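You operate a simulated robot arm through the tools that you are given. There is no shell and no other tool. Be economical: measure what you need, move in short steps, check, and stop when the job is done.

The job below is to be done with a simulated two-armed robot. You get a single attempt, and the scene is never put back.

Task
Pull the carriage out, lay the electrode, carry the end plate on, push it back.
Fine: the end plate goes in both hands, level on the pack. Where these are worked on the way, their far stop is far enough and under half their travel is too little: stack carriage.
Where things are to end (x, y in the base frame): end plate within 20 mm of [970, -320].

Only the result counts: the job must be done as asked and must still hold three seconds after the hand-in. Knocking over, shifting, dropping, spilling or breaking anything else fails it.

Robot
Two 7-joint arms with two-finger parallel grippers on one trunk, on a base that drives. Base frame: it is fixed to the floor where the robot stands at the start and does not move with it; the origin is under the middle of the robot, x ahead of it, y to its left, z up. Lengths are in mm, angles in degrees, forces in N, time in s.
The left shoulder is at the start at [60, 143, 901], the right one opposite. With the tool pointing down near the work surface each hand reaches from about 220 to 680 mm from the robot's upright axis, wherever it stands, measured 20 degrees to its own side. Places, roughly: end plate [1000, 500, 1000]; face of the membrane [1000, -300, 1000]; stack carriage [1000, -300, 1000]; top of the cell pack [1000, -300, 1000]. Payload 1.57 kg a hand.
The tool frame of a hand sits at the grasp point between the pads (the TCP): z along the fingers, y along the line on which they close. The tips reach 30 mm beyond it. Largest opening 110 mm; finger width 24, thickness 12; the body of the gripper, 48 by 112 mm, starts 78 mm behind the TCP.
Orientation is told as [roll, pitch, yaw] about the base's x, y, z axes, in that order, counted from this pose: with the fingers straight down and closing along the base's y, the tool's x points along the base's -x, its y along +y and its z along -z.

Tools
- The arms move only by the tool move_arm. It takes "left_moves", "right_moves" or both (then of equal length, played together; a hand with none holds still); each is a list of rows, each a list of 6 numbers: the shift along the base's x, y, z in cm, then the turn, a rotation vector about the base's x, y, z in degrees. In form: [[tx, ty, tz, ax, ay, az], ...]. A call has 1 to 12 rows; each row shifts and turns the commanded pose from where the row before left it. "left_hand" and "right_hand" are, for a hand that has rows, the gripper command, from -1 (shut) to 1 (fully open), values between in proportion, set as the call begins (left out, the last holds). A row lasts 0.2 s, in which the tool goes at most 50 mm and 8.6 degrees; a call with a longer step from one row to the next is refused whole, and so is a gripper value outside its range. Where a pose cannot be reached the arm comes as near as it can. A force on the tool above 40 N (or 10 N above the force at the start of the call, whichever is more), or a blocked arm, ends the call early, and 0.2 s more pass. Each finger travels about 45 mm/s and halts on what it meets, pressing with about 31 N; the grip force reading is that of the motor and also rises with nothing between the fingers. The clock runs only during rows and for 0.2 s after the last one: add rows that do not move to give the fingers time. It gives the time, the measured TCP pose, the force on the tool (base axes), the opening and the grip force at its end, in the units of the frame above (readings bear some noise), with the torque about the TCP (base axes, N m) and any sound that the robot's microphone picked up.
- Cameras (640 x 400 px; columns grow to the right, rows downward): "scene" is now at [53.8, -14.4, 1524.3]; the picture's right is [-0.15, -0.99, 0.00], its down [-0.62, 0.10, -0.78] and it looks along [0.77, -0.12, -0.63] (base axes); focal length 280 px, centre (320, 200). "left" rides on the left gripper at [70, -16, -141] in its tool frame; the picture's right is [0.23, 0.97, 0.00], its down [-0.86, 0.20, -0.48] and it looks along [-0.47, 0.11, 0.88] (tool axes); focal length 222 px, centre (320, 200). "right" rides on the right gripper at [70, 16, -141] in its tool frame; the picture's right is [-0.23, 0.97, 0.00], its down [-0.86, -0.20, -0.48] and it looks along [-0.47, -0.11, 0.88] (tool axes); focal length 222 px, centre (320, 200). There is no depth. A picture from a camera that has moved, and an enlarged one, comes with that camera's place and axes in the base frame and with its lens.
- get_image(camera): a new picture of that camera. No time passes.
- slide_trunk(by): slides the trunk up (or, below 0, down) by that many mm; the arms and the scene camera ride with it, the base frame stays. It gives what a move gives, with no picture.
- steer(legs): drives the robot by 1 to 6 legs, each [ahead, left, turn to the left] in mm, mm and degrees, along the robot's own axes; the way and the turn of a leg run together, so that a leg with both is an arc; at most 1500 mm and 180 degrees a leg. The arms and the cameras ride along, it lands a little off, and it stops where it bumps. It gives what a move gives.
- turn_head(pan, tilt): turns the head with the scene camera to pan (to the left, within 86 degrees either way) and tilt (down, from -29 to 69), counted from straight ahead of the robot. It gives what a move gives.
- inspect(camera, box): a new picture of the part [left, top, right, bottom] of that camera's present view, enlarged. No time passes.
- sign_off(): hands the job in; it is judged then, once.

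Go step by step. Nothing tells you exact positions but the pictures and the camera data: compare them with the known pose of the tool, close in by small moves and look again before you grip or let go. The budget is 120 turns and 108 pictures, counting those below and the enlarged ones. Unless the task says otherwise, let go and move clear before handing in, and close with one line.

The tools are called after "Emit:" by a JSON object that holds its "method" and its "body". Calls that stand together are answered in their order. move_arm: Moves the arms, as the interface text tells. Its arguments: {"type":"object","properties":{"left_moves":{"type":"array","items":{"type":"array","items":{"type":"number"}}},"left_hand":{"type":"number"},"right_moves":{"type":"array","items":{"type":"array","items":{"type":"number"}}},"right_hand":{"type":"number"}},"required":[]} The other tools are called the same way: slide_trunk (by) slides the trunk up or down; steer (legs) drives the base; turn_head (pan, tilt) turns the head that bears the scene camera; get_image (camera) takes a picture; inspect (camera, box) takes an enlarged picture of a part of a camera's view; sign_off () hands the job in.

At the start:

```text
time_s: 0.0
left_position: [613.6, 174.9, 1000.2]
left_tool_rot: [-0.1, 0.0, 0.0]
left_ft_force: [0.5, 0.6, 0.2]
left_torque: [0.0, -0.02, -0.03]
left_width: 109.9
left_grasp_force: 0.1
right_position: [487.9, -311.9, 999.8]
right_tool_rot: [0.2, 0.0, 0.1]
right_ft_force: [0.0, -0.2, 0.5]
right_torque: [0.02, -0.01, 0.02]
right_width: 109.8
right_grasp_force: 0.1
trunk travel left (down, up): [-500.0, 90.0]
robot x, y, heading: [0.5, -2.3, -0.2]
head pan, tilt: [-8.8, 38.8]
```

scene: 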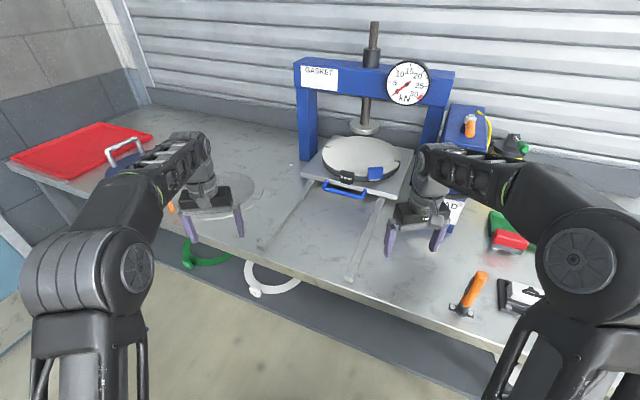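
right: 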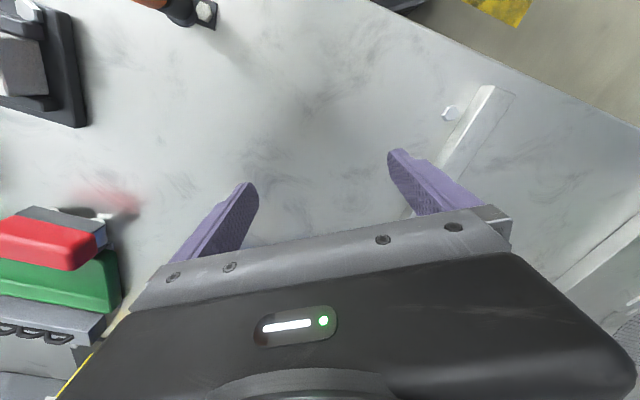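
left: 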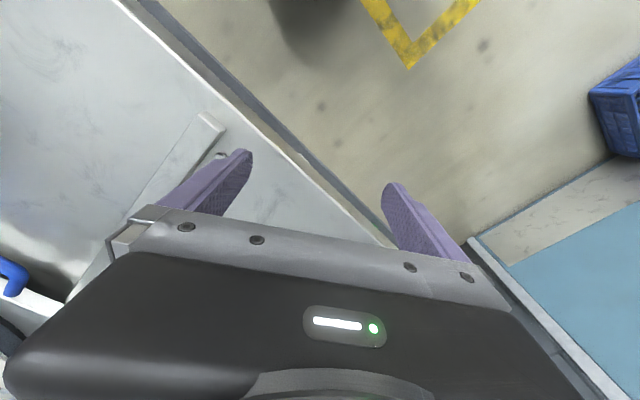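

I see a press with a rail-mounted carriage and blue handle at about x 1000, y -300, and things on the left behind the left arm. I'll enlarge the scene first.

Emit:
{"method": "inspect", "body": {"camera": "scene", "box": [240, 20, 480, 290]}}

Emit:
{"method": "inspect", "body": {"camera": "scene", "box": [0, 100, 320, 300]}}

Emit:
{"method": "inspect", "body": {"camera": "scene", "box": [400, 90, 640, 330]}}

```text
1.48 times, centred on (360, 155) of scene
camera zoom: at [53.8, -14.4, 1524.3], right [-0.15, -0.99, 0.0], down [-0.62, 0.1, -0.78], along [0.77, -0.12, -0.63], focal length 415 px, centre (261, 267)
```

zoom: 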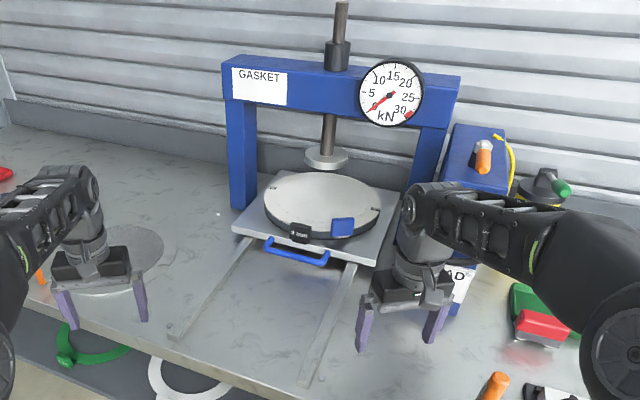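

```text
2.00 times, centred on (160, 200) of scene
camera zoom: at [53.8, -14.4, 1524.3], right [-0.15, -0.99, 0.0], down [-0.62, 0.1, -0.78], along [0.77, -0.12, -0.63], focal length 560 px, centre (640, 200)
```

zoom: 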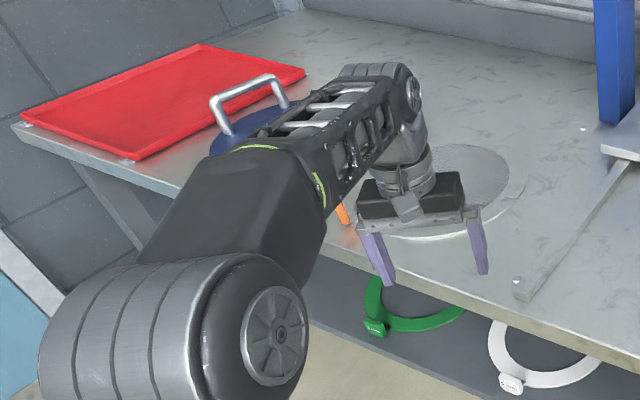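

```text
1.67 times, centred on (520, 210) of scene
camera zoom: at [53.8, -14.4, 1524.3], right [-0.15, -0.99, 0.0], down [-0.62, 0.1, -0.78], along [0.77, -0.12, -0.63], focal length 467 px, centre (-13, 183)
```

zoom: 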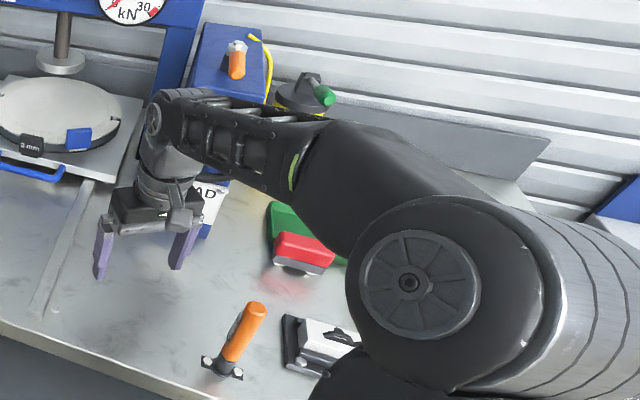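

The bench looks yawed about -33° relative to me. I'll pull both hands in and up, then look again with a clear view.

Emit:
{"method": "move_arm", "body": {"left_moves": [[0, 0, 5, 0, 0, 0], [0, 0, 5, 0, 0, 0], [-4, 0, 3, 0, 0, 0], [-4, 0, 0, 0, 0, 0], [-4, 0, 0, 0, 0, 0], [-4, 0, 0, 0, 0, 0], [-4, 0, 0, 0, 0, 0]], "right_moves": [[0, 0, 5, 0, 0, 0], [0, 0, 5, 0, 0, 0], [-3, 0, 3, 0, 0, 0], [-3, 0, 0, 0, 0, 0], [-3, 0, 0, 0, 0, 0], [-2, 0, 0, 0, 0, 0], [0, 0, 0, 0, 0, 0]]}}

Emit:
{"method": "turn_head", "body": {"pan": 30, "tilt": 35}}

Emit:
{"method": "get_image", "body": {"camera": "scene"}}

```text
time_s: 1.6
left_position: [412.5, 176.9, 1038.1]
left_tool_rot: [0.0, -0.1, 0.0]
left_ft_force: [-0.9, -0.2, 0.2]
left_torque: [0.0, -0.01, -0.01]
left_width: 110.1
left_grasp_force: 0.0
left hand out of reach, approached as far as the arm can: row 1, 2
right_position: [401.5, -312.1, 1073.6]
right_tool_rot: [0.0, 0.0, 0.0]
right_ft_force: [0.2, -0.6, -0.3]
right_torque: [-0.01, 0.01, -0.02]
right_width: 109.8
right_grasp_force: 0.1
right hand out of reach, approached as far as the arm can: row 2, 3
trunk travel left (down, up): [-500.0, 90.0]
robot x, y, heading: [1.5, 3.4, -0.3]
head pan, tilt: [-8.8, 38.8]
```

```text
time_s: 2.6
left_position: [413.1, 176.8, 1038.3]
left_tool_rot: [0.1, 0.0, -0.1]
left_ft_force: [0.7, -1.4, 0.2]
left_torque: [-0.02, 0.01, 0.01]
left_width: 110.0
left_grasp_force: 0.1
right_position: [401.5, -312.4, 1073.1]
right_tool_rot: [0.0, -0.1, 0.0]
right_ft_force: [-0.1, 1.0, 0.2]
right_torque: [-0.03, 0.01, -0.03]
right_width: 110.0
right_grasp_force: 0.0
trunk travel left (down, up): [-500.0, 90.0]
robot x, y, heading: [-1.4, -0.4, 0.1]
head pan, tilt: [30.0, 35.0]
```

```text
101 pictures are left
camera scene: at [45.2, 42.7, 1530.2], right [0.5, -0.87, 0.0], down [-0.5, -0.29, -0.82], along [0.71, 0.41, -0.57], focal length 280 px, centre (320, 200)
```

scene: 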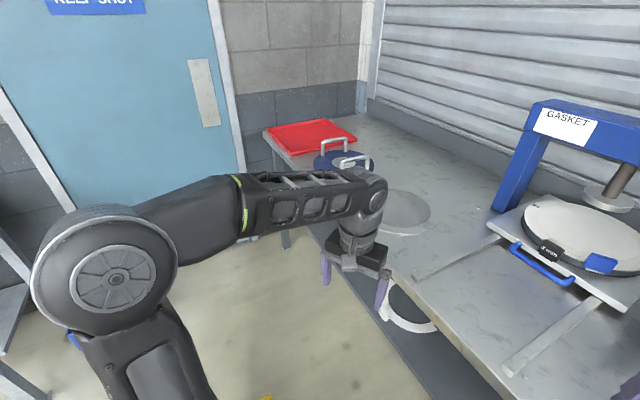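

The end plate (blue, two handles) is by the red tray, the grey electrode disc is left of the press. I'll raise the trunk and read the label up close.

Emit:
{"method": "slide_trunk", "body": {"by": 90}}

Emit:
{"method": "steer", "body": {"legs": [[0, 0, -33]]}}

Emit:
{"method": "turn_head", "body": {"pan": 0, "tilt": 40}}

Emit:
{"method": "get_image", "body": {"camera": "scene"}}

Emit:
{"method": "inspect", "body": {"camera": "scene", "box": [220, 40, 420, 240]}}

```text
time_s: 3.9
left_position: [414.4, 176.4, 1127.5]
left_tool_rot: [0.0, 0.0, 0.0]
left_ft_force: [-0.1, 1.0, -0.7]
left_torque: [0.0, -0.03, -0.01]
left_width: 110.0
left_grasp_force: 0.0
right_position: [403.1, -311.6, 1163.3]
right_tool_rot: [0.0, 0.0, 0.0]
right_ft_force: [-1.5, 1.2, 0.1]
right_torque: [-0.02, -0.04, 0.0]
right_width: 110.1
right_grasp_force: 0.0
trunk travel left (down, up): [-590.0, 0.0]
robot x, y, heading: [-0.6, -2.6, -0.0]
head pan, tilt: [30.0, 35.0]
```

```text
time_s: 5.9
left_position: [441.1, -81.2, 1128.9]
left_tool_rot: [0.0, -0.1, -33.5]
left_ft_force: [-0.7, 0.0, 0.5]
left_torque: [-0.02, -0.02, -0.04]
left_width: 109.9
left_grasp_force: 0.1
right_position: [163.2, -482.7, 1164.6]
right_tool_rot: [0.0, 0.1, -33.5]
right_ft_force: [0.8, 0.6, 0.8]
right_torque: [0.0, -0.01, -0.04]
right_width: 109.6
right_grasp_force: 0.0
trunk travel left (down, up): [-590.0, 0.0]
robot x, y, heading: [-0.7, 2.0, -33.5]
head pan, tilt: [30.0, 35.0]
```

```text
time_s: 6.9
left_position: [442.4, -80.6, 1127.5]
left_tool_rot: [0.0, 0.0, -33.6]
left_ft_force: [0.3, 0.2, -0.4]
left_torque: [0.0, 0.01, 0.0]
left_width: 109.9
left_grasp_force: 0.1
right_position: [164.2, -482.6, 1163.6]
right_tool_rot: [0.1, 0.0, -33.5]
right_ft_force: [0.7, -0.2, -0.2]
right_torque: [0.01, -0.02, 0.0]
right_width: 110.0
right_grasp_force: 0.1
trunk travel left (down, up): [-590.0, 0.0]
robot x, y, heading: [0.6, -1.1, -33.5]
head pan, tilt: [0.0, 40.0]
```

```text
100 pictures are left
camera scene: at [44.8, -31.5, 1612.6], right [-0.55, -0.83, 0.0], down [-0.54, 0.35, -0.77], along [0.64, -0.42, -0.64], focal length 280 px, centre (320, 200)
```

scene: 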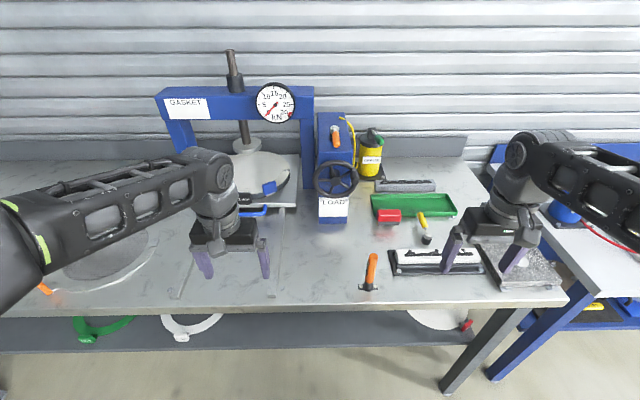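

```text
2.00 times, centred on (320, 140) of scene
camera zoom: at [44.8, -31.5, 1612.6], right [-0.55, -0.83, 0.0], down [-0.54, 0.35, -0.77], along [0.64, -0.42, -0.64], focal length 560 px, centre (320, 320)
```

zoom: 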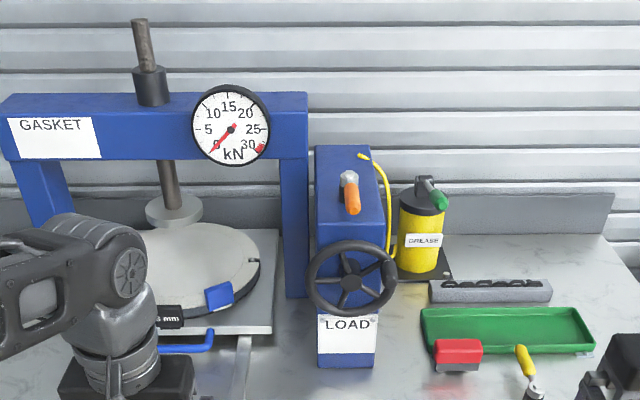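

The bench is now square ahead; the pack sits about 240 mm to my left and 990 ahead. I'll shift left and closer so that the right hand faces the carriage handle.

Emit:
{"method": "steer", "body": {"legs": [[0, 380, 1.5], [90, 0, 0]]}}

Emit:
{"method": "turn_head", "body": {"pan": -10, "tilt": 45}}

Emit:
{"method": "get_image", "body": {"camera": "scene"}}

Emit:
{"method": "get_image", "body": {"camera": "right"}}

Emit:
{"method": "get_image", "body": {"camera": "left"}}

```text
time_s: 9.9
left_position: [724.6, 202.6, 1129.2]
left_tool_rot: [0.0, 0.1, -31.7]
left_ft_force: [0.2, 1.0, -0.9]
left_torque: [0.05, -0.03, 0.01]
left_width: 109.8
left_grasp_force: 0.0
right_position: [458.5, -208.3, 1162.6]
right_tool_rot: [0.1, 0.0, -31.7]
right_ft_force: [0.4, -1.5, -0.6]
right_torque: [0.02, 0.03, -0.03]
right_width: 110.1
right_grasp_force: 0.0
trunk travel left (down, up): [-590.0, 0.0]
robot x, y, heading: [279.2, 271.9, -31.8]
head pan, tilt: [0.0, 40.0]
```

```text
time_s: 10.7
left_position: [723.8, 202.5, 1128.4]
left_tool_rot: [-0.1, 0.0, -31.7]
left_ft_force: [0.9, -0.1, 0.6]
left_torque: [0.02, 0.02, 0.01]
left_width: 109.9
left_grasp_force: 0.0
right_position: [458.2, -207.9, 1163.0]
right_tool_rot: [0.0, 0.0, -31.7]
right_ft_force: [-0.8, 0.2, -1.6]
right_torque: [0.02, 0.02, 0.03]
right_width: 110.1
right_grasp_force: 0.1
trunk travel left (down, up): [-590.0, 0.0]
robot x, y, heading: [279.7, 271.1, -31.7]
head pan, tilt: [-10.0, 45.0]
```

```text
98 pictures are left
camera scene: at [313.7, 230.6, 1605.4], right [-0.67, -0.75, 0.0], down [-0.53, 0.47, -0.71], along [0.53, -0.47, -0.71], focal length 280 px, centre (320, 200)
```

scene: 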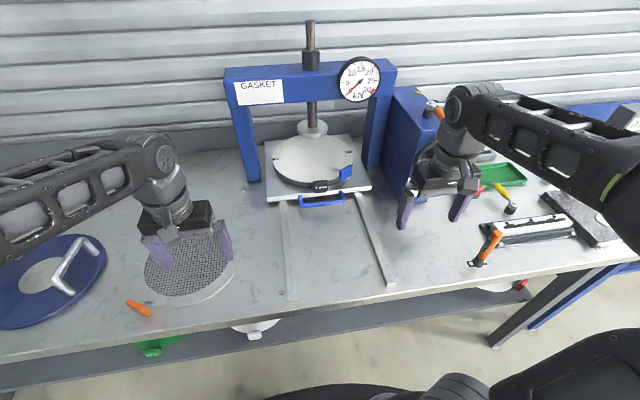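

```text
97 pictures are left
camera right: at [407.4, -155.9, 1305.7], right [0.71, 0.71, 0.0], down [0.62, -0.62, 0.48], along [0.34, -0.34, -0.88], focal length 222 px, centre (320, 200)
```

right: 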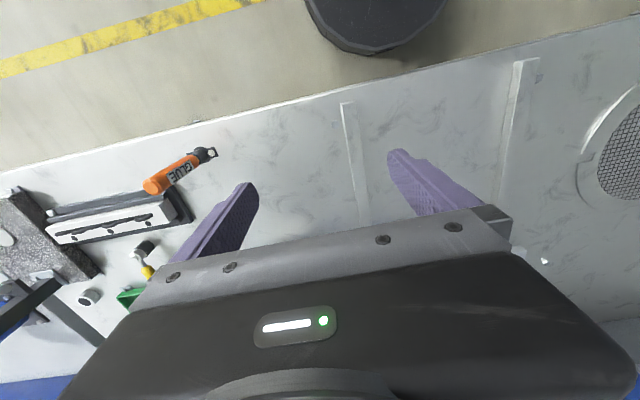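

```text
96 pictures are left
camera left: at [655.0, 225.3, 1270.3], right [0.32, 0.95, 0.0], down [0.83, -0.28, 0.48], along [0.45, -0.15, -0.88], focal length 222 px, centre (320, 200)
```

left: 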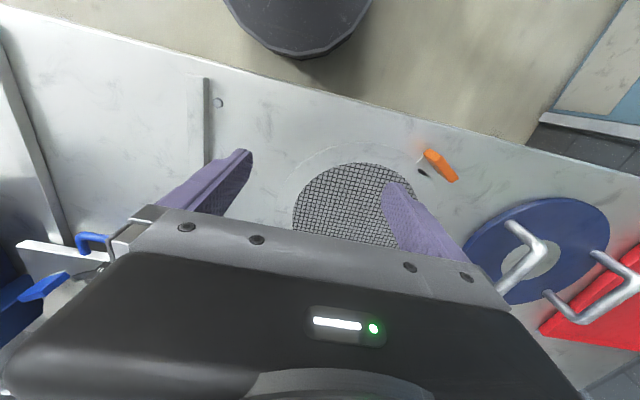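

The handle is about 700 mm from my axis, so I need to be some 120 mm closer. The shelf under the bench looks recessed, so I'll creep ahead.

Emit:
{"method": "steer", "body": {"legs": [[110, 0, -0.5]]}}

Emit:
{"method": "inspect", "body": {"camera": "left", "box": [260, 60, 640, 300]}}

Emit:
{"method": "get_image", "body": {"camera": "scene"}}

```text
time_s: 11.9
left_position: [816.0, 139.7, 1127.6]
left_tool_rot: [0.1, 0.1, -32.2]
left_ft_force: [0.5, 0.9, -1.1]
left_torque: [0.03, 0.06, 0.04]
left_width: 110.0
left_grasp_force: 0.0
right_position: [548.2, -267.2, 1163.1]
right_tool_rot: [0.1, 0.1, -32.2]
right_ft_force: [0.8, -0.6, -0.7]
right_torque: [0.02, 0.03, -0.03]
right_width: 110.2
right_grasp_force: 0.0
trunk travel left (down, up): [-590.0, 0.0]
robot x, y, heading: [373.0, 211.4, -32.6]
head pan, tilt: [-10.0, 45.0]
```

```text
1.67 times, centred on (450, 180) of left
camera zoom: at [749.1, 163.0, 1269.8], right [0.33, 0.94, 0.0], down [0.83, -0.29, 0.48], along [0.45, -0.16, -0.88], focal length 370 px, centre (103, 233)
```

zoom: 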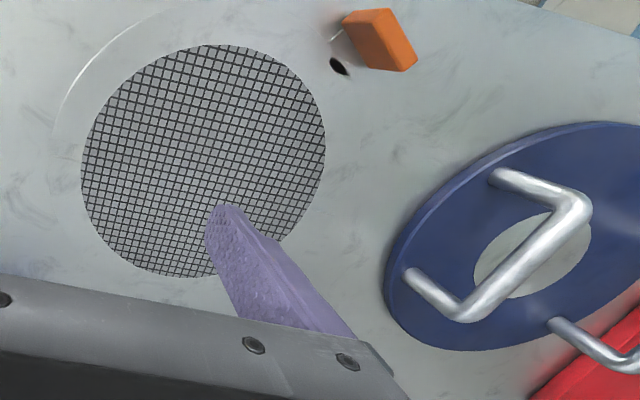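

```text
94 pictures are left
camera scene: at [408.3, 170.9, 1605.3], right [-0.67, -0.74, 0.0], down [-0.52, 0.48, -0.71], along [0.52, -0.47, -0.71], focal length 280 px, centre (320, 200)
```

scene: 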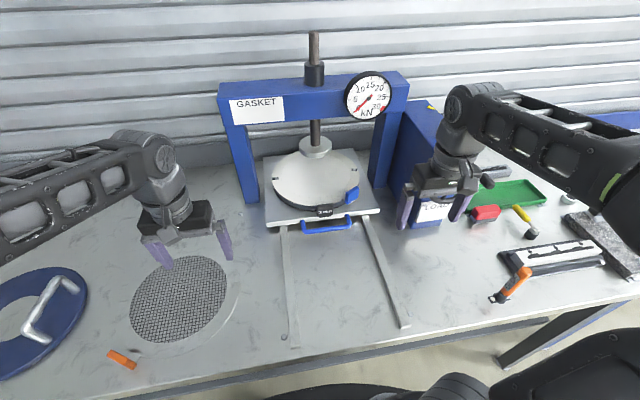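

Now close enough. I'll zoom on the electrode and the carriage.

Emit:
{"method": "inspect", "body": {"camera": "scene", "box": [70, 230, 270, 400]}}

Emit:
{"method": "inspect", "body": {"camera": "scene", "box": [240, 120, 400, 250]}}

Emit:
{"method": "inspect", "body": {"camera": "left", "box": [420, 50, 540, 130]}}

```text
2.35 times, centred on (170, 315) of scene
camera zoom: at [408.3, 170.9, 1605.3], right [-0.67, -0.74, 0.0], down [-0.52, 0.48, -0.71], along [0.52, -0.47, -0.71], focal length 659 px, centre (673, -71)
```

zoom: 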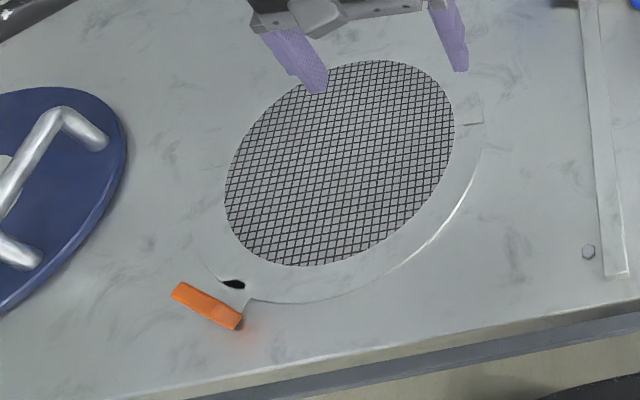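

```text
3.08 times, centred on (320, 185) of scene
camera zoom: at [408.3, 170.9, 1605.3], right [-0.67, -0.74, 0.0], down [-0.52, 0.48, -0.71], along [0.52, -0.47, -0.71], focal length 862 px, centre (320, 246)
```

zoom: 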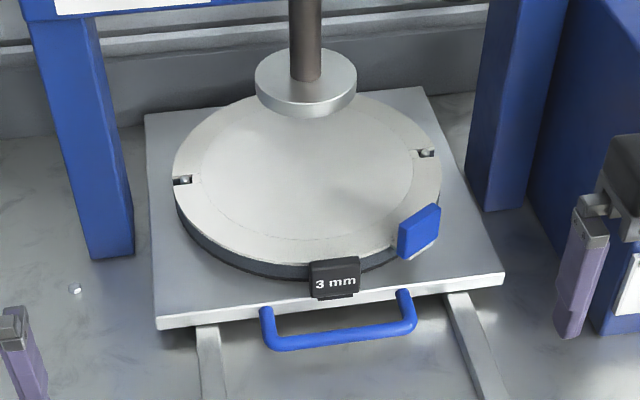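

```text
5.00 times, centred on (480, 90) of left
camera zoom: at [749.1, 163.0, 1269.8], right [0.33, 0.94, 0.0], down [0.83, -0.29, 0.48], along [0.45, -0.16, -0.88], focal length 1111 px, centre (-480, 750)
```

zoom: 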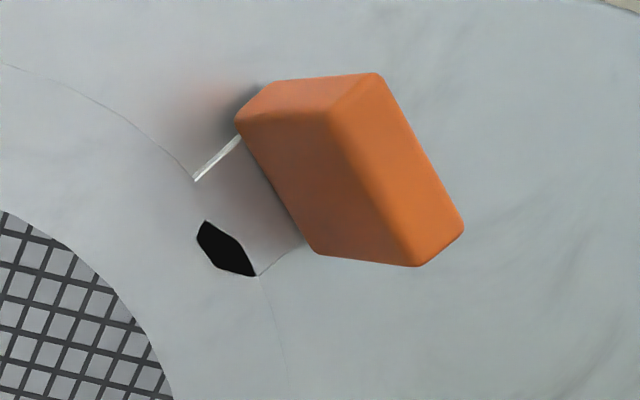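

The electrode is a thin frame with an orange tab and locating holes; the pack has two pegs. First the carriage: I bring the right hand above the blue handle, turned to close along the pull direction.

Emit:
{"method": "move_arm", "body": {"right_moves": [[2.0, 0.6, -0.8, 0, 0, 8.2], [2.0, 0.6, -0.8, 0, 0, 8.2], [2.0, 0.6, -0.8, 0, 0, 8.2], [2.0, 0.6, -0.8, 0, 0, 8.2], [2.0, 0.6, -0.8, 0, 0, 8.2], [2.0, 0.6, -0.8, 0, 0, 8.2], [2.0, 0.6, -0.8, 0, 0, 8.2], [2.0, 0.6, -0.8, 0, 0, 8.2], [2.0, 0.6, -0.8, 0, 0, 8.2], [2.0, 0.6, -0.8, 0, 0, 8.2], [2.0, 0.6, -0.8, 0, 0, 8.0]], "right_hand": 0}}

Emit:
{"method": "get_image", "body": {"camera": "right"}}

Emit:
{"method": "get_image", "body": {"camera": "scene"}}

```text
time_s: 14.3
left_position: [817.5, 140.5, 1126.3]
left_tool_rot: [0.1, 0.0, -32.2]
left_ft_force: [0.4, 0.1, -0.3]
left_torque: [-0.04, 0.02, 0.01]
left_width: 109.9
left_grasp_force: 0.1
right_position: [767.6, -199.9, 1075.6]
right_tool_rot: [0.1, 0.0, 57.9]
right_ft_force: [-0.4, 0.0, -0.5]
right_torque: [0.01, 0.0, 0.0]
right_width: 54.9
right_grasp_force: 0.0
trunk travel left (down, up): [-590.0, 0.0]
robot x, y, heading: [374.8, 214.8, -32.0]
head pan, tilt: [-10.0, 45.0]
```

```text
90 pictures are left
camera right: at [717.3, -250.3, 1218.1], right [-0.7, 0.71, 0.0], down [0.62, 0.62, 0.48], along [0.34, 0.34, -0.88], focal length 222 px, centre (320, 200)
```

right: 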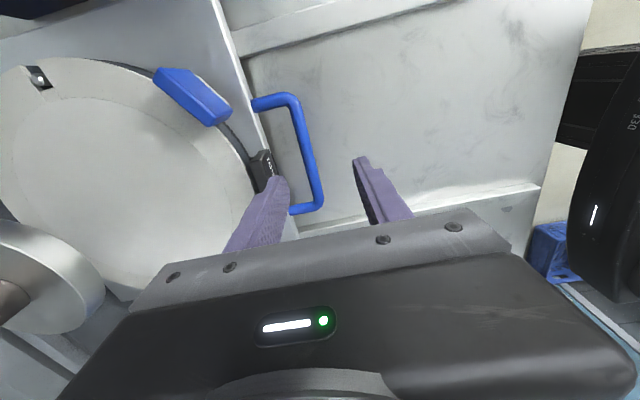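

```text
89 pictures are left
camera scene: at [407.6, 171.9, 1605.3], right [-0.67, -0.74, 0.0], down [-0.52, 0.48, -0.71], along [0.52, -0.47, -0.71], focal length 280 px, centre (320, 200)
```

scene: 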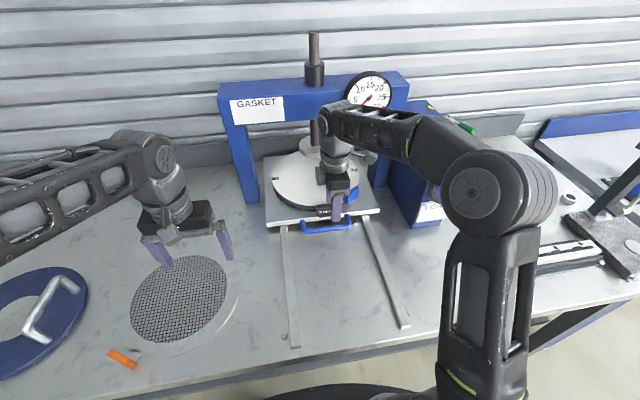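

The handle bar sits at about (788, -200, 940), running along the bench front. I center over it, narrow the fingers, descend partway and check.

Emit:
{"method": "move_arm", "body": {"right_moves": [[2.0, 0, 0, 0, 0, 0], [0, 0, -4, 0, 0, 0], [0, 0, -3.5, 0, 0, 0]], "right_hand": -0.2}}

Emit:
{"method": "get_image", "body": {"camera": "right"}}

Emit:
{"method": "inspect", "body": {"camera": "scene", "box": [260, 130, 400, 250]}}

```text
time_s: 15.1
left_position: [816.9, 140.8, 1127.5]
left_tool_rot: [0.1, 0.0, -32.2]
left_ft_force: [0.1, 1.2, 0.2]
left_torque: [0.01, -0.01, -0.04]
left_width: 109.9
left_grasp_force: 0.1
right_position: [788.7, -203.0, 1000.2]
right_tool_rot: [0.1, 0.0, 57.8]
right_ft_force: [-0.9, 0.8, -0.7]
right_torque: [0.01, 0.01, -0.03]
right_width: 43.1
right_grasp_force: 0.0
trunk travel left (down, up): [-590.0, 0.0]
robot x, y, heading: [373.5, 210.3, -32.1]
head pan, tilt: [-10.0, 45.0]
```

```text
88 pictures are left
camera right: at [738.4, -251.5, 1141.6], right [-0.7, 0.71, 0.0], down [0.62, 0.62, 0.48], along [0.34, 0.34, -0.88], focal length 222 px, centre (320, 200)
```

right: 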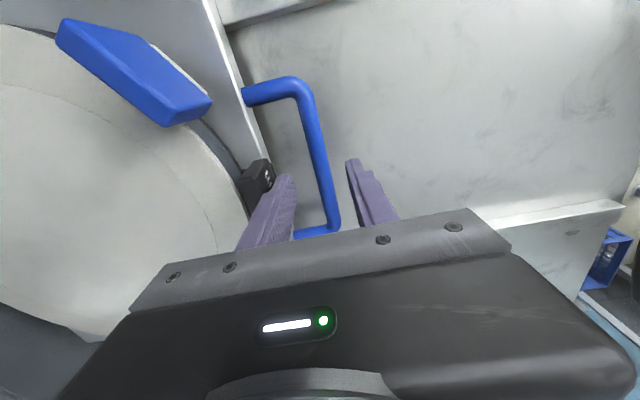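

```text
3.33 times, centred on (330, 190) of scene
camera zoom: at [407.5, 171.9, 1605.4], right [-0.67, -0.74, 0.0], down [-0.52, 0.48, -0.71], along [0.52, -0.47, -0.71], focal length 933 px, centre (287, 233)
```

zoom: 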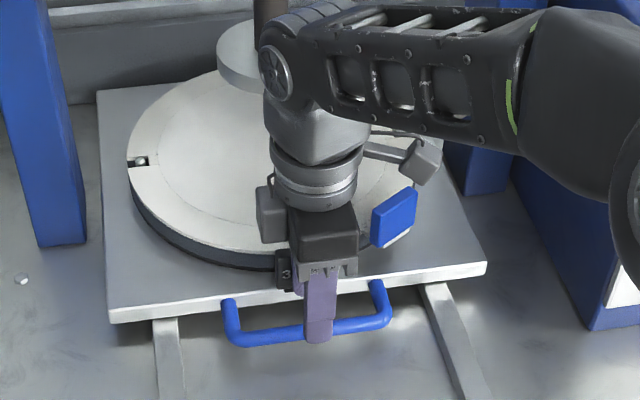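

The bar is centered between the fingers. I narrow slightly, lower to z 957 and close.

Emit:
{"method": "move_arm", "body": {"right_moves": [[0, 0, 0, 0, 0, 0], [0, 0, -2.2, 0, 0, 0], [0, 0, -2.1, 0, 0, 0]], "right_hand": -0.4}}

Emit:
{"method": "move_arm", "body": {"right_moves": [[0, 0, 0, 0, 0, 0], [0, 0, 0, 0, 0, 0], [0, 0, 0, 0, 0, 0], [0, 0, 0, 0, 0, 0]], "right_hand": -1}}

Emit:
{"method": "get_image", "body": {"camera": "right"}}

```text
time_s: 15.9
left_position: [817.0, 140.8, 1126.9]
left_tool_rot: [0.0, 0.0, -32.2]
left_ft_force: [0.1, -0.3, 0.3]
left_torque: [-0.02, -0.01, 0.01]
left_width: 110.1
left_grasp_force: 0.0
right_position: [788.3, -200.9, 956.3]
right_tool_rot: [0.0, 0.1, 57.8]
right_ft_force: [-0.2, -0.4, -0.5]
right_torque: [-0.02, 0.02, 0.0]
right_width: 32.9
right_grasp_force: 0.1
trunk travel left (down, up): [-590.0, 0.0]
robot x, y, heading: [371.1, 211.5, -32.3]
head pan, tilt: [-10.0, 45.0]
```

```text
time_s: 16.9
left_position: [816.0, 140.2, 1128.2]
left_tool_rot: [0.0, 0.0, -32.2]
left_ft_force: [0.5, 0.0, 0.3]
left_torque: [-0.02, 0.01, 0.02]
left_width: 109.9
left_grasp_force: 0.0
right_position: [789.6, -200.6, 955.9]
right_tool_rot: [0.1, -0.1, 57.8]
right_ft_force: [-2.6, -0.5, -1.0]
right_torque: [0.02, -0.03, 0.59]
right_width: 14.6
right_grasp_force: 30.5
trunk travel left (down, up): [-590.0, 0.0]
robot x, y, heading: [373.6, 213.2, -32.2]
head pan, tilt: [-10.0, 45.0]
```

```text
86 pictures are left
camera right: at [738.1, -251.1, 1098.2], right [-0.7, 0.71, 0.0], down [0.62, 0.62, 0.48], along [0.34, 0.34, -0.88], focal length 222 px, centre (320, 200)
```

right: 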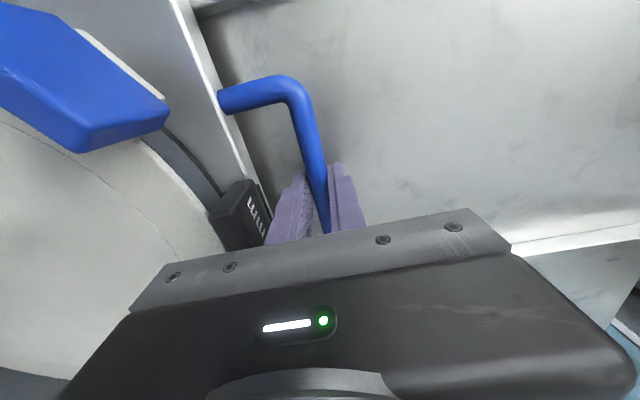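

Gripped. I pull it out along the rails.

Emit:
{"method": "move_arm", "body": {"right_moves": [[-0.85, 0.53, 0, 0, 0, 0], [-1.7, 1.06, 0, 0, 0, 0], [-1.7, 1.06, 0, 0, 0, 0], [-1.7, 1.06, 0, 0, 0, 0], [-1.7, 1.06, 0, 0, 0, 0], [-1.7, 1.06, 0, 0, 0, 0], [-1.7, 1.06, 0, 0, 0, 0], [-1.7, 1.06, 0, 0, 0, 0]]}}

Emit:
{"method": "get_image", "body": {"camera": "scene"}}

```text
time_s: 18.7
left_position: [816.7, 140.9, 1126.6]
left_tool_rot: [0.0, 0.0, -32.3]
left_ft_force: [-0.3, 0.1, -0.4]
left_torque: [-0.02, 0.01, -0.03]
left_width: 110.1
left_grasp_force: 0.1
right_position: [660.0, -120.5, 956.8]
right_tool_rot: [0.2, 0.0, 57.8]
right_ft_force: [2.7, 7.2, -20.3]
right_torque: [0.18, -0.16, 0.67]
right_width: 14.8
right_grasp_force: 30.4
trunk travel left (down, up): [-590.0, 0.0]
robot x, y, heading: [368.0, 207.8, -32.2]
head pan, tilt: [-10.0, 45.0]
```

```text
85 pictures are left
camera scene: at [407.8, 172.2, 1605.3], right [-0.67, -0.74, 0.0], down [-0.52, 0.47, -0.71], along [0.52, -0.48, -0.71], focal length 280 px, centre (320, 200)
```

scene: 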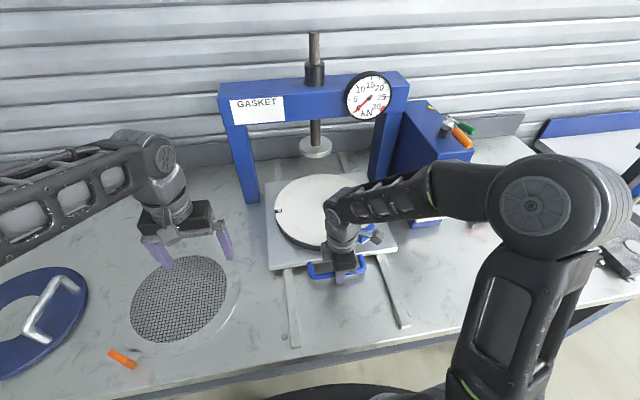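

It has moved out about 150 mm. Continue to the stop.

Emit:
{"method": "move_arm", "body": {"right_moves": [[-0.85, 0.53, -0.1, 0, 0, 0], [-1.7, 1.06, 0, 0, 0, 0], [-1.7, 1.06, 0, 0, 0, 0], [-1.7, 1.06, 0, 0, 0, 0], [-1.7, 1.06, 0, 0, 0, 0], [-1.7, 1.06, 0, 0, 0, 0], [-1.7, 1.06, 0, 0, 0, 0], [-1.7, 1.06, 0, 0, 0, 0]]}}

Emit:
{"method": "get_image", "body": {"camera": "scene"}}

```text
time_s: 20.5
left_position: [815.6, 139.2, 1127.2]
left_tool_rot: [0.1, 0.0, -32.4]
left_ft_force: [0.6, -0.3, 0.1]
left_torque: [0.01, -0.01, -0.02]
left_width: 110.0
left_grasp_force: 0.0
right_position: [551.2, -49.6, 960.3]
right_tool_rot: [0.6, 0.2, 57.7]
right_ft_force: [-9.3, -11.9, -21.8]
right_torque: [-0.15, 0.07, 0.76]
right_width: 15.1
right_grasp_force: 30.5
right hand out of reach, approached as far as the arm can: row 7, 8
trunk travel left (down, up): [-590.0, 0.0]
robot x, y, heading: [374.0, 214.2, -32.4]
head pan, tilt: [-10.0, 45.0]
```

```text
84 pictures are left
camera scene: at [405.8, 169.0, 1604.4], right [-0.67, -0.74, 0.0], down [-0.52, 0.48, -0.71], along [0.52, -0.47, -0.71], focal length 280 px, centre (320, 200)
```

scene: 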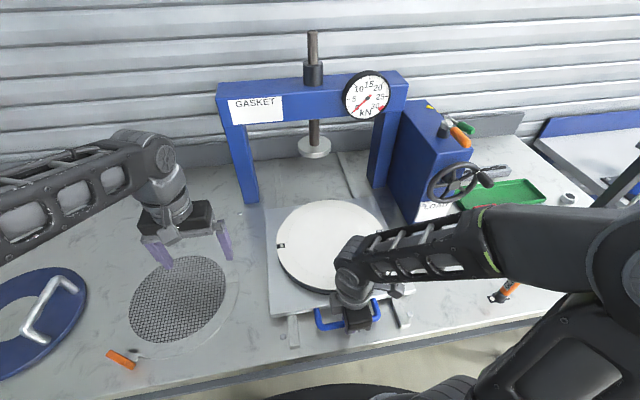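

The carriage is out about 280 mm, clear of the press. I release the handle and raise the right hand.

Emit:
{"method": "move_arm", "body": {"right_moves": [[0, 0, 0, 0, 0, 0], [0, 0, 0, 0, 0, 0], [0, 0, 0, 0, 0, 0]], "right_hand": -0.3}}

Emit:
{"method": "move_arm", "body": {"right_moves": [[0, 0, 3, 0, 0, 0], [0, 0, 4, 0, 0, 0], [0, 0, 4, 0, 0, 0], [0, 0, 4, 0, 0, 0], [-1, -4, 0, 0, 0, 0], [-1, -4, 0, 0, 0, 0], [-1, -4, 0, 0, 0, 0], [-1, -4, 0, 0, 0, 0]]}}

Emit:
{"method": "get_image", "body": {"camera": "scene"}}

Emit:
{"method": "get_image", "body": {"camera": "right"}}

```text
time_s: 21.3
left_position: [816.6, 141.2, 1128.6]
left_tool_rot: [-0.1, 0.0, -32.3]
left_ft_force: [0.7, 0.0, 0.5]
left_torque: [0.01, 0.02, 0.04]
left_width: 110.2
left_grasp_force: 0.1
right_position: [556.8, -48.2, 962.8]
right_tool_rot: [0.0, 0.1, 57.8]
right_ft_force: [0.5, 0.2, 0.4]
right_torque: [-0.01, 0.01, -0.02]
right_width: 38.4
right_grasp_force: 0.1
trunk travel left (down, up): [-590.0, 0.0]
robot x, y, heading: [375.9, 213.5, -32.3]
head pan, tilt: [-10.0, 45.0]
```

```text
time_s: 23.1
left_position: [815.8, 140.5, 1127.6]
left_tool_rot: [0.0, 0.0, -32.1]
left_ft_force: [0.0, 0.0, -0.4]
left_torque: [0.02, 0.01, -0.01]
left_width: 109.9
left_grasp_force: 0.1
right_position: [516.7, -209.5, 1111.0]
right_tool_rot: [0.1, 0.0, 57.8]
right_ft_force: [0.4, 0.1, -0.6]
right_torque: [-0.01, 0.01, -0.02]
right_width: 38.4
right_grasp_force: 0.0
trunk travel left (down, up): [-590.0, 0.0]
robot x, y, heading: [376.0, 209.9, -32.2]
head pan, tilt: [-10.0, 45.0]
```

```text
83 pictures are left
camera scene: at [406.8, 171.4, 1605.3], right [-0.67, -0.74, 0.0], down [-0.52, 0.48, -0.71], along [0.52, -0.47, -0.71], focal length 280 px, centre (320, 200)
```

scene: 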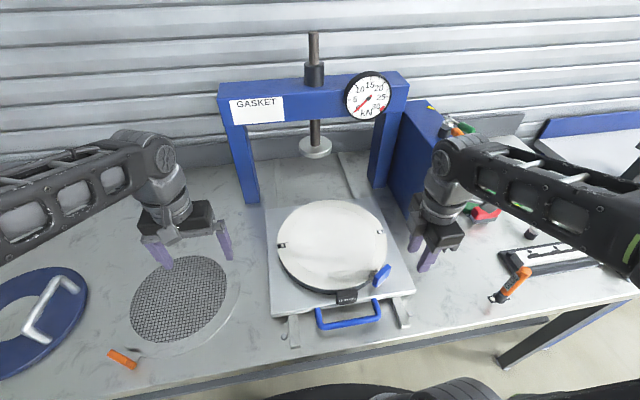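

```text
82 pictures are left
camera right: at [466.5, -259.7, 1254.0], right [-0.7, 0.71, 0.0], down [0.62, 0.62, 0.48], along [0.34, 0.34, -0.88], focal length 222 px, centre (320, 200)
```

right: 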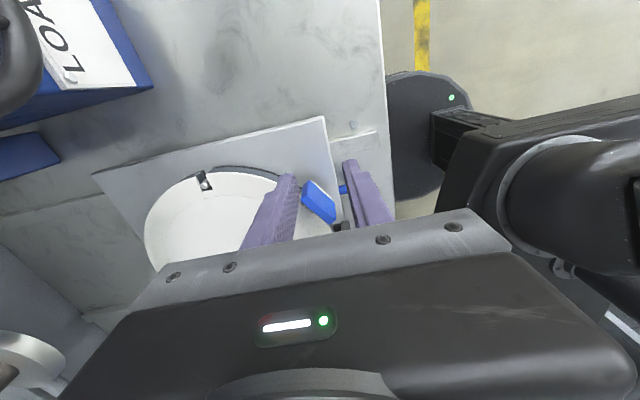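

Carriage is out. Now zoom on the pack and electrode for locating pegs and holes.

Emit:
{"method": "inspect", "body": {"camera": "scene", "box": [255, 185, 415, 335]}}

Emit:
{"method": "turn_head", "body": {"pan": 25, "tilt": 55}}

Emit:
{"method": "get_image", "body": {"camera": "scene"}}

```text
2.67 times, centred on (335, 260) of scene
camera zoom: at [406.8, 171.4, 1605.3], right [-0.67, -0.74, 0.0], down [-0.52, 0.48, -0.71], along [0.52, -0.47, -0.71], focal length 747 px, centre (280, 40)
```

zoom: 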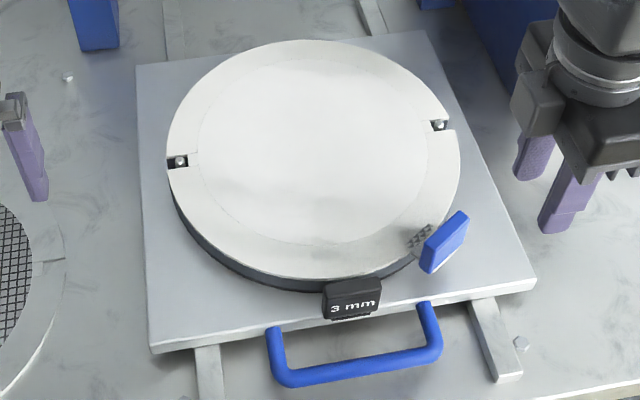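

```text
time_s: 24.1
left_position: [816.3, 139.9, 1127.9]
left_tool_rot: [0.0, -0.1, -32.3]
left_ft_force: [0.2, -0.6, 0.9]
left_torque: [-0.03, 0.0, -0.05]
left_width: 110.0
left_grasp_force: 0.1
right_position: [517.3, -208.7, 1111.9]
right_tool_rot: [0.1, -0.1, 57.8]
right_ft_force: [-0.2, -0.4, -0.2]
right_torque: [-0.03, 0.04, 0.0]
right_width: 38.3
right_grasp_force: 0.1
trunk travel left (down, up): [-590.0, 0.0]
robot x, y, heading: [370.7, 208.5, -32.1]
head pan, tilt: [25.0, 55.0]
```

```text
80 pictures are left
camera scene: at [418.0, 217.6, 1591.9], right [-0.13, -0.99, 0.0], down [-0.81, 0.1, -0.57], along [0.57, -0.07, -0.82], focal length 280 px, centre (320, 200)
```

scene: 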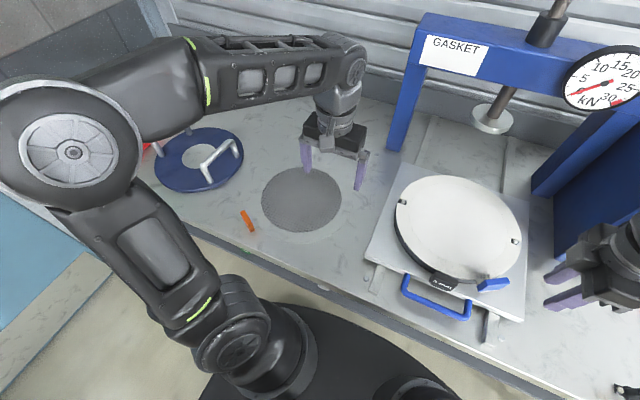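

Emit:
{"method": "inspect", "body": {"camera": "scene", "box": [225, 150, 365, 250]}}

Emit:
{"method": "inspect", "body": {"camera": "scene", "box": [380, 160, 540, 330]}}

```text
4.00 times, centred on (295, 200) of scene
camera zoom: at [418.0, 217.6, 1591.9], right [-0.13, -0.99, 0.0], down [-0.81, 0.1, -0.57], along [0.57, -0.07, -0.82], focal length 1120 px, centre (420, 200)
```

zoom: 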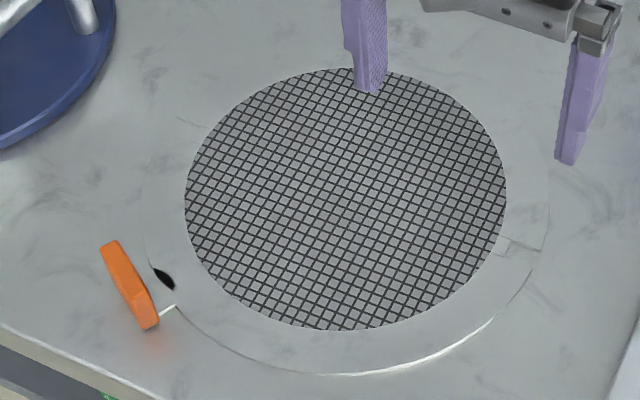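

```text
2.35 times, centred on (460, 245) of scene
camera zoom: at [418.0, 217.6, 1591.9], right [-0.13, -0.99, 0.0], down [-0.81, 0.1, -0.57], along [0.57, -0.07, -0.82], focal length 659 px, centre (-9, 94)
```

zoom: 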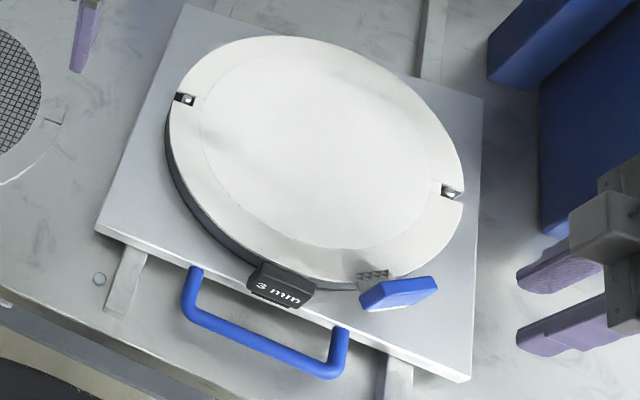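

The electrode center is near (899, 213), its orange tab near (829, 365), notches facing roughly along the peg line (only ~4° off). I take the left hand above the tab, turned to close radially on it.

Emit:
{"method": "move_arm", "body": {"left_moves": [[0.2, 3.2, -0.9, 0, 0, 8.2], [0.2, 3.2, -0.9, 0, 0, 8.2], [0.2, 3.2, -0.9, 0, 0, 8.2], [0.2, 3.2, -0.9, 0, 0, 8.2], [0.2, 3.2, -0.9, 0, 0, 8.2], [0.1, 3.2, -0.9, 0, 0, 8.2], [0.1, 3.2, -0.9, 0, 0, 7.7], [0, 0, 0, 0, 0, 0]], "left_hand": 0}}

Emit:
{"method": "get_image", "body": {"camera": "left"}}

Emit:
{"method": "get_image", "body": {"camera": "scene"}}

```text
time_s: 25.9
left_position: [827.3, 364.1, 1064.8]
left_tool_rot: [0.0, 0.0, 24.9]
left_ft_force: [-0.1, 0.4, 0.0]
left_torque: [0.0, 0.0, -0.01]
left_width: 55.2
left_grasp_force: 0.0
right_position: [517.4, -210.1, 1112.7]
right_tool_rot: [0.0, 0.1, 57.8]
right_ft_force: [0.1, 0.3, 0.6]
right_torque: [0.0, -0.01, 0.02]
right_width: 38.7
right_grasp_force: 0.1
trunk travel left (down, up): [-590.0, 0.0]
robot x, y, heading: [373.7, 210.4, -32.0]
head pan, tilt: [25.0, 55.0]
```

```text
77 pictures are left
camera left: at [771.3, 319.8, 1207.8], right [-0.61, 0.79, 0.0], down [0.69, 0.54, 0.48], along [0.38, 0.29, -0.88], focal length 222 px, centre (320, 200)
```

left: 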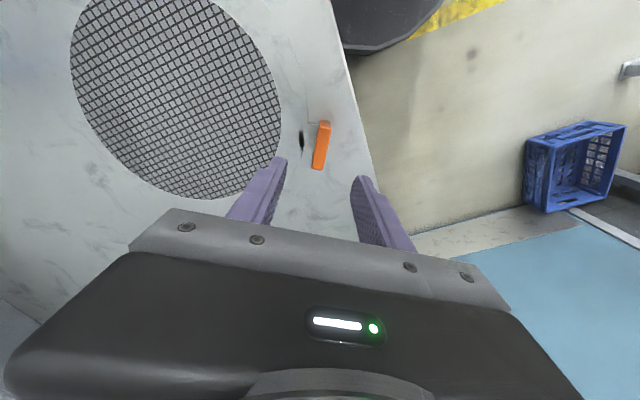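

```text
76 pictures are left
camera scene: at [418.0, 217.3, 1591.9], right [-0.13, -0.99, 0.0], down [-0.81, 0.1, -0.57], along [0.57, -0.07, -0.82], focal length 280 px, centre (320, 200)
```

scene: 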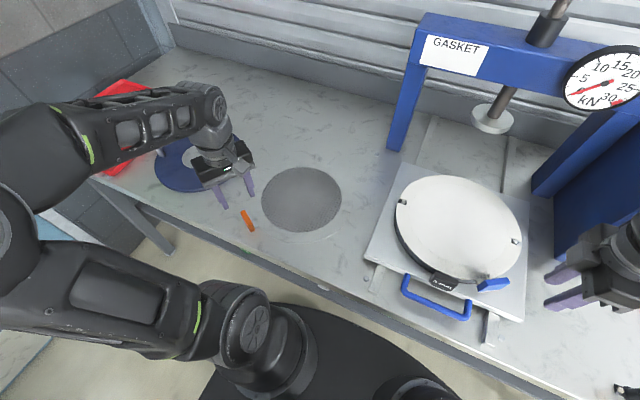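

Emit:
{"method": "inspect", "body": {"camera": "left", "box": [270, 95, 370, 185]}}

```text
4.44 times, centred on (320, 140) of left
camera zoom: at [771.3, 319.8, 1207.8], right [-0.61, 0.79, 0.0], down [0.69, 0.54, 0.48], along [0.38, 0.29, -0.88], focal length 987 px, centre (320, 467)
```

zoom: 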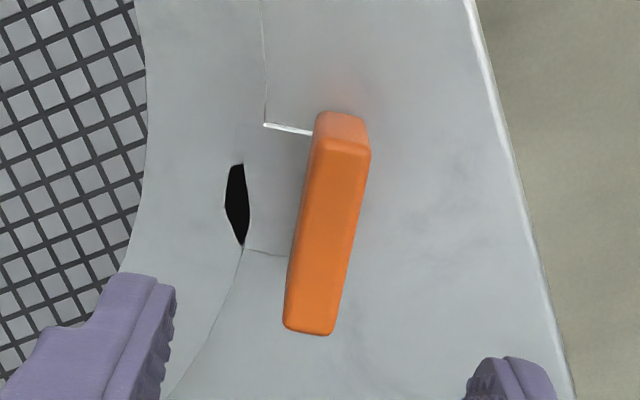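

The tab lies right under the left TCP, turned about 3°. I descend to just above the ring and close on it.

Emit:
{"method": "move_arm", "body": {"left_moves": [[0.1, 0.05, -4, 0, 0, 3], [0, 0, -4, 0, 0, 0]], "left_hand": 0}}

Emit:
{"method": "get_image", "body": {"camera": "left"}}

```text
time_s: 26.5
left_position: [829.4, 365.8, 985.3]
left_tool_rot: [0.0, 0.0, 27.7]
left_ft_force: [0.9, -0.2, 0.9]
left_torque: [-0.01, 0.01, -0.02]
left_width: 55.2
left_grasp_force: 0.1
right_position: [518.5, -208.8, 1113.5]
right_tool_rot: [0.1, 0.0, 57.8]
right_ft_force: [0.4, 0.0, 0.8]
right_torque: [0.01, -0.01, -0.01]
right_width: 38.3
right_grasp_force: 0.1
trunk travel left (down, up): [-590.0, 0.0]
robot x, y, heading: [370.3, 214.0, -32.2]
head pan, tilt: [25.0, 55.0]
```

```text
74 pictures are left
camera left: at [774.9, 319.3, 1127.6], right [-0.65, 0.76, 0.0], down [0.66, 0.57, 0.48], along [0.36, 0.31, -0.88], focal length 222 px, centre (320, 200)
```

left: 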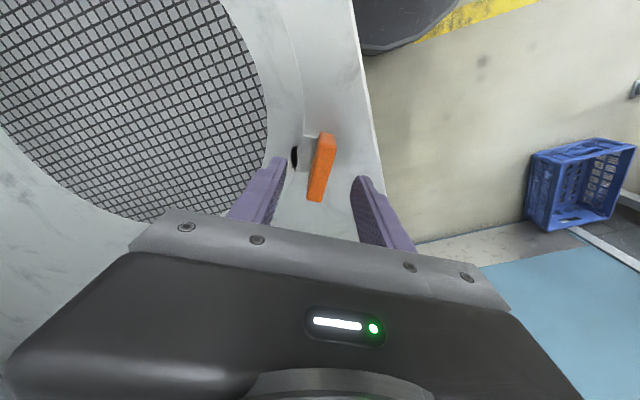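

Centered. Down 3 cm and close.

Emit:
{"method": "move_arm", "body": {"left_moves": [[0, 0, -1.5, 0, 0, 0], [0, 0, -1.5, 0, 0, 0]], "left_hand": -0.2}}

Emit:
{"method": "move_arm", "body": {"left_moves": [[0, 0, 0, 0, 0, 0], [0, 0, 0, 0, 0, 0], [0, 0, 0, 0, 0, 0], [0, 0, 0, 0, 0, 0], [0, 0, 0, 0, 0, 0]], "left_hand": -1}}

Emit:
{"method": "get_image", "body": {"camera": "left"}}

```text
time_s: 27.1
left_position: [829.2, 366.3, 955.1]
left_tool_rot: [0.0, 0.1, 27.7]
left_ft_force: [-0.1, -0.4, -0.3]
left_torque: [0.03, 0.04, -0.01]
left_width: 44.0
left_grasp_force: 0.1
right_position: [517.3, -209.4, 1111.6]
right_tool_rot: [0.1, 0.2, 57.7]
right_ft_force: [0.0, -0.1, 0.2]
right_torque: [-0.02, 0.0, -0.03]
right_width: 38.6
right_grasp_force: 0.0
trunk travel left (down, up): [-590.0, 0.0]
robot x, y, heading: [371.9, 213.0, -32.4]
head pan, tilt: [25.0, 55.0]
```

```text
time_s: 28.3
left_position: [827.8, 366.0, 955.7]
left_tool_rot: [0.0, 0.1, 27.7]
left_ft_force: [0.2, -0.5, 0.1]
left_torque: [0.02, -0.01, -0.09]
left_width: 13.5
left_grasp_force: 29.9
right_position: [516.2, -208.6, 1111.8]
right_tool_rot: [0.1, 0.0, 57.7]
right_ft_force: [0.4, 0.8, 0.2]
right_torque: [0.02, -0.03, -0.02]
right_width: 38.5
right_grasp_force: 0.1
trunk travel left (down, up): [-590.0, 0.0]
robot x, y, heading: [376.9, 211.6, -32.3]
head pan, tilt: [25.0, 55.0]
```

```text
73 pictures are left
camera left: at [773.8, 318.7, 1097.2], right [-0.65, 0.76, 0.0], down [0.66, 0.57, 0.48], along [0.36, 0.31, -0.88], focal length 222 px, centre (320, 200)
```

left: 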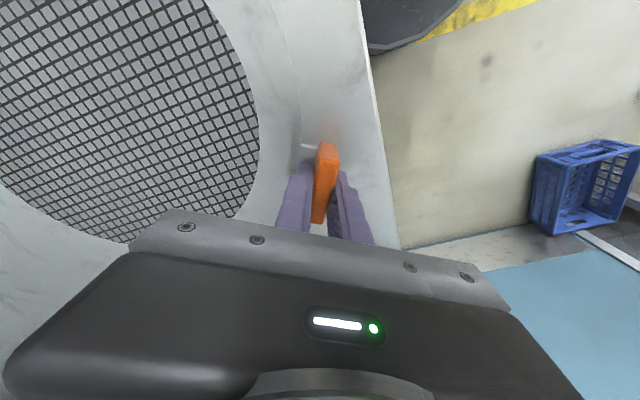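

Gripped at 13.5 mm. I lift gently and check how the ring hangs.

Emit:
{"method": "move_arm", "body": {"left_moves": [[0, 0, 1, 0, 0, 0], [0, 0, 2, 0, 0, 0], [0, 0, 3, 0, 0, 0], [0, 0, 3, 0, 0, 0], [0, 0, 3, 0, 0, 0], [0, 0, 0, 0, 0, 0]]}}

Emit:
{"method": "get_image", "body": {"camera": "scene"}}

Emit:
{"method": "get_image", "body": {"camera": "left"}}

```text
time_s: 29.7
left_position: [829.1, 365.4, 1073.6]
left_tool_rot: [0.1, 0.0, 27.7]
left_ft_force: [0.3, 0.2, -1.7]
left_torque: [0.18, 0.11, -0.01]
left_width: 13.8
left_grasp_force: 29.9
right_position: [517.2, -209.6, 1112.1]
right_tool_rot: [0.0, -0.1, 57.7]
right_ft_force: [0.2, 0.5, -0.3]
right_torque: [-0.02, 0.01, 0.0]
right_width: 38.7
right_grasp_force: 0.1
trunk travel left (down, up): [-590.0, 0.0]
robot x, y, heading: [371.3, 213.3, -32.1]
head pan, tilt: [25.0, 55.0]
```

```text
72 pictures are left
camera scene: at [418.5, 217.7, 1591.9], right [-0.13, -0.99, 0.0], down [-0.81, 0.1, -0.57], along [0.57, -0.07, -0.82], focal length 280 px, centre (320, 200)
```

scene: 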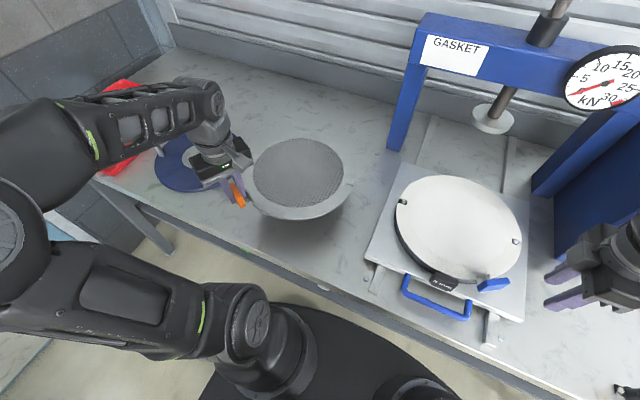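

```text
71 pictures are left
camera left: at [774.6, 318.4, 1215.1], right [-0.65, 0.76, 0.0], down [0.66, 0.57, 0.48], along [0.36, 0.31, -0.88], focal length 222 px, centre (320, 200)
```

left: 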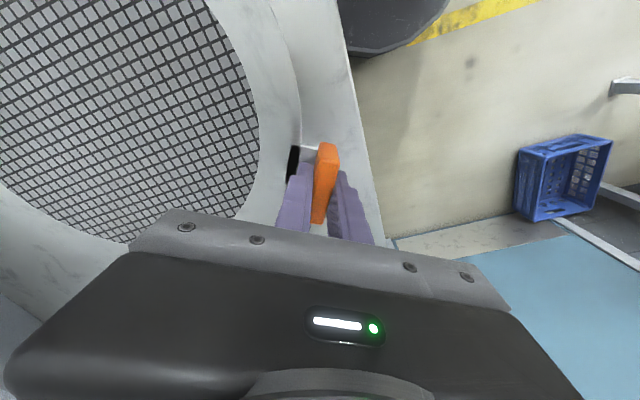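

The ring hangs rigid and level. I zoom to measure its notches before carrying.

Emit:
{"method": "inspect", "body": {"camera": "scene", "box": [215, 120, 375, 230]}}

```text
3.64 times, centred on (295, 175) of scene
camera zoom: at [418.5, 217.7, 1591.9], right [-0.13, -0.99, 0.0], down [-0.81, 0.1, -0.57], along [0.57, -0.07, -0.82], focal length 1018 px, centre (411, 291)
```

zoom: 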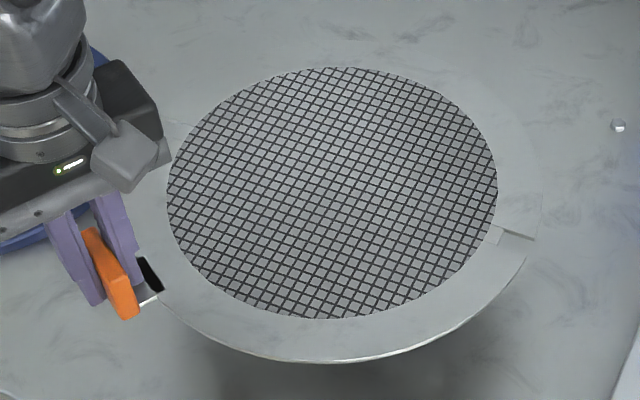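

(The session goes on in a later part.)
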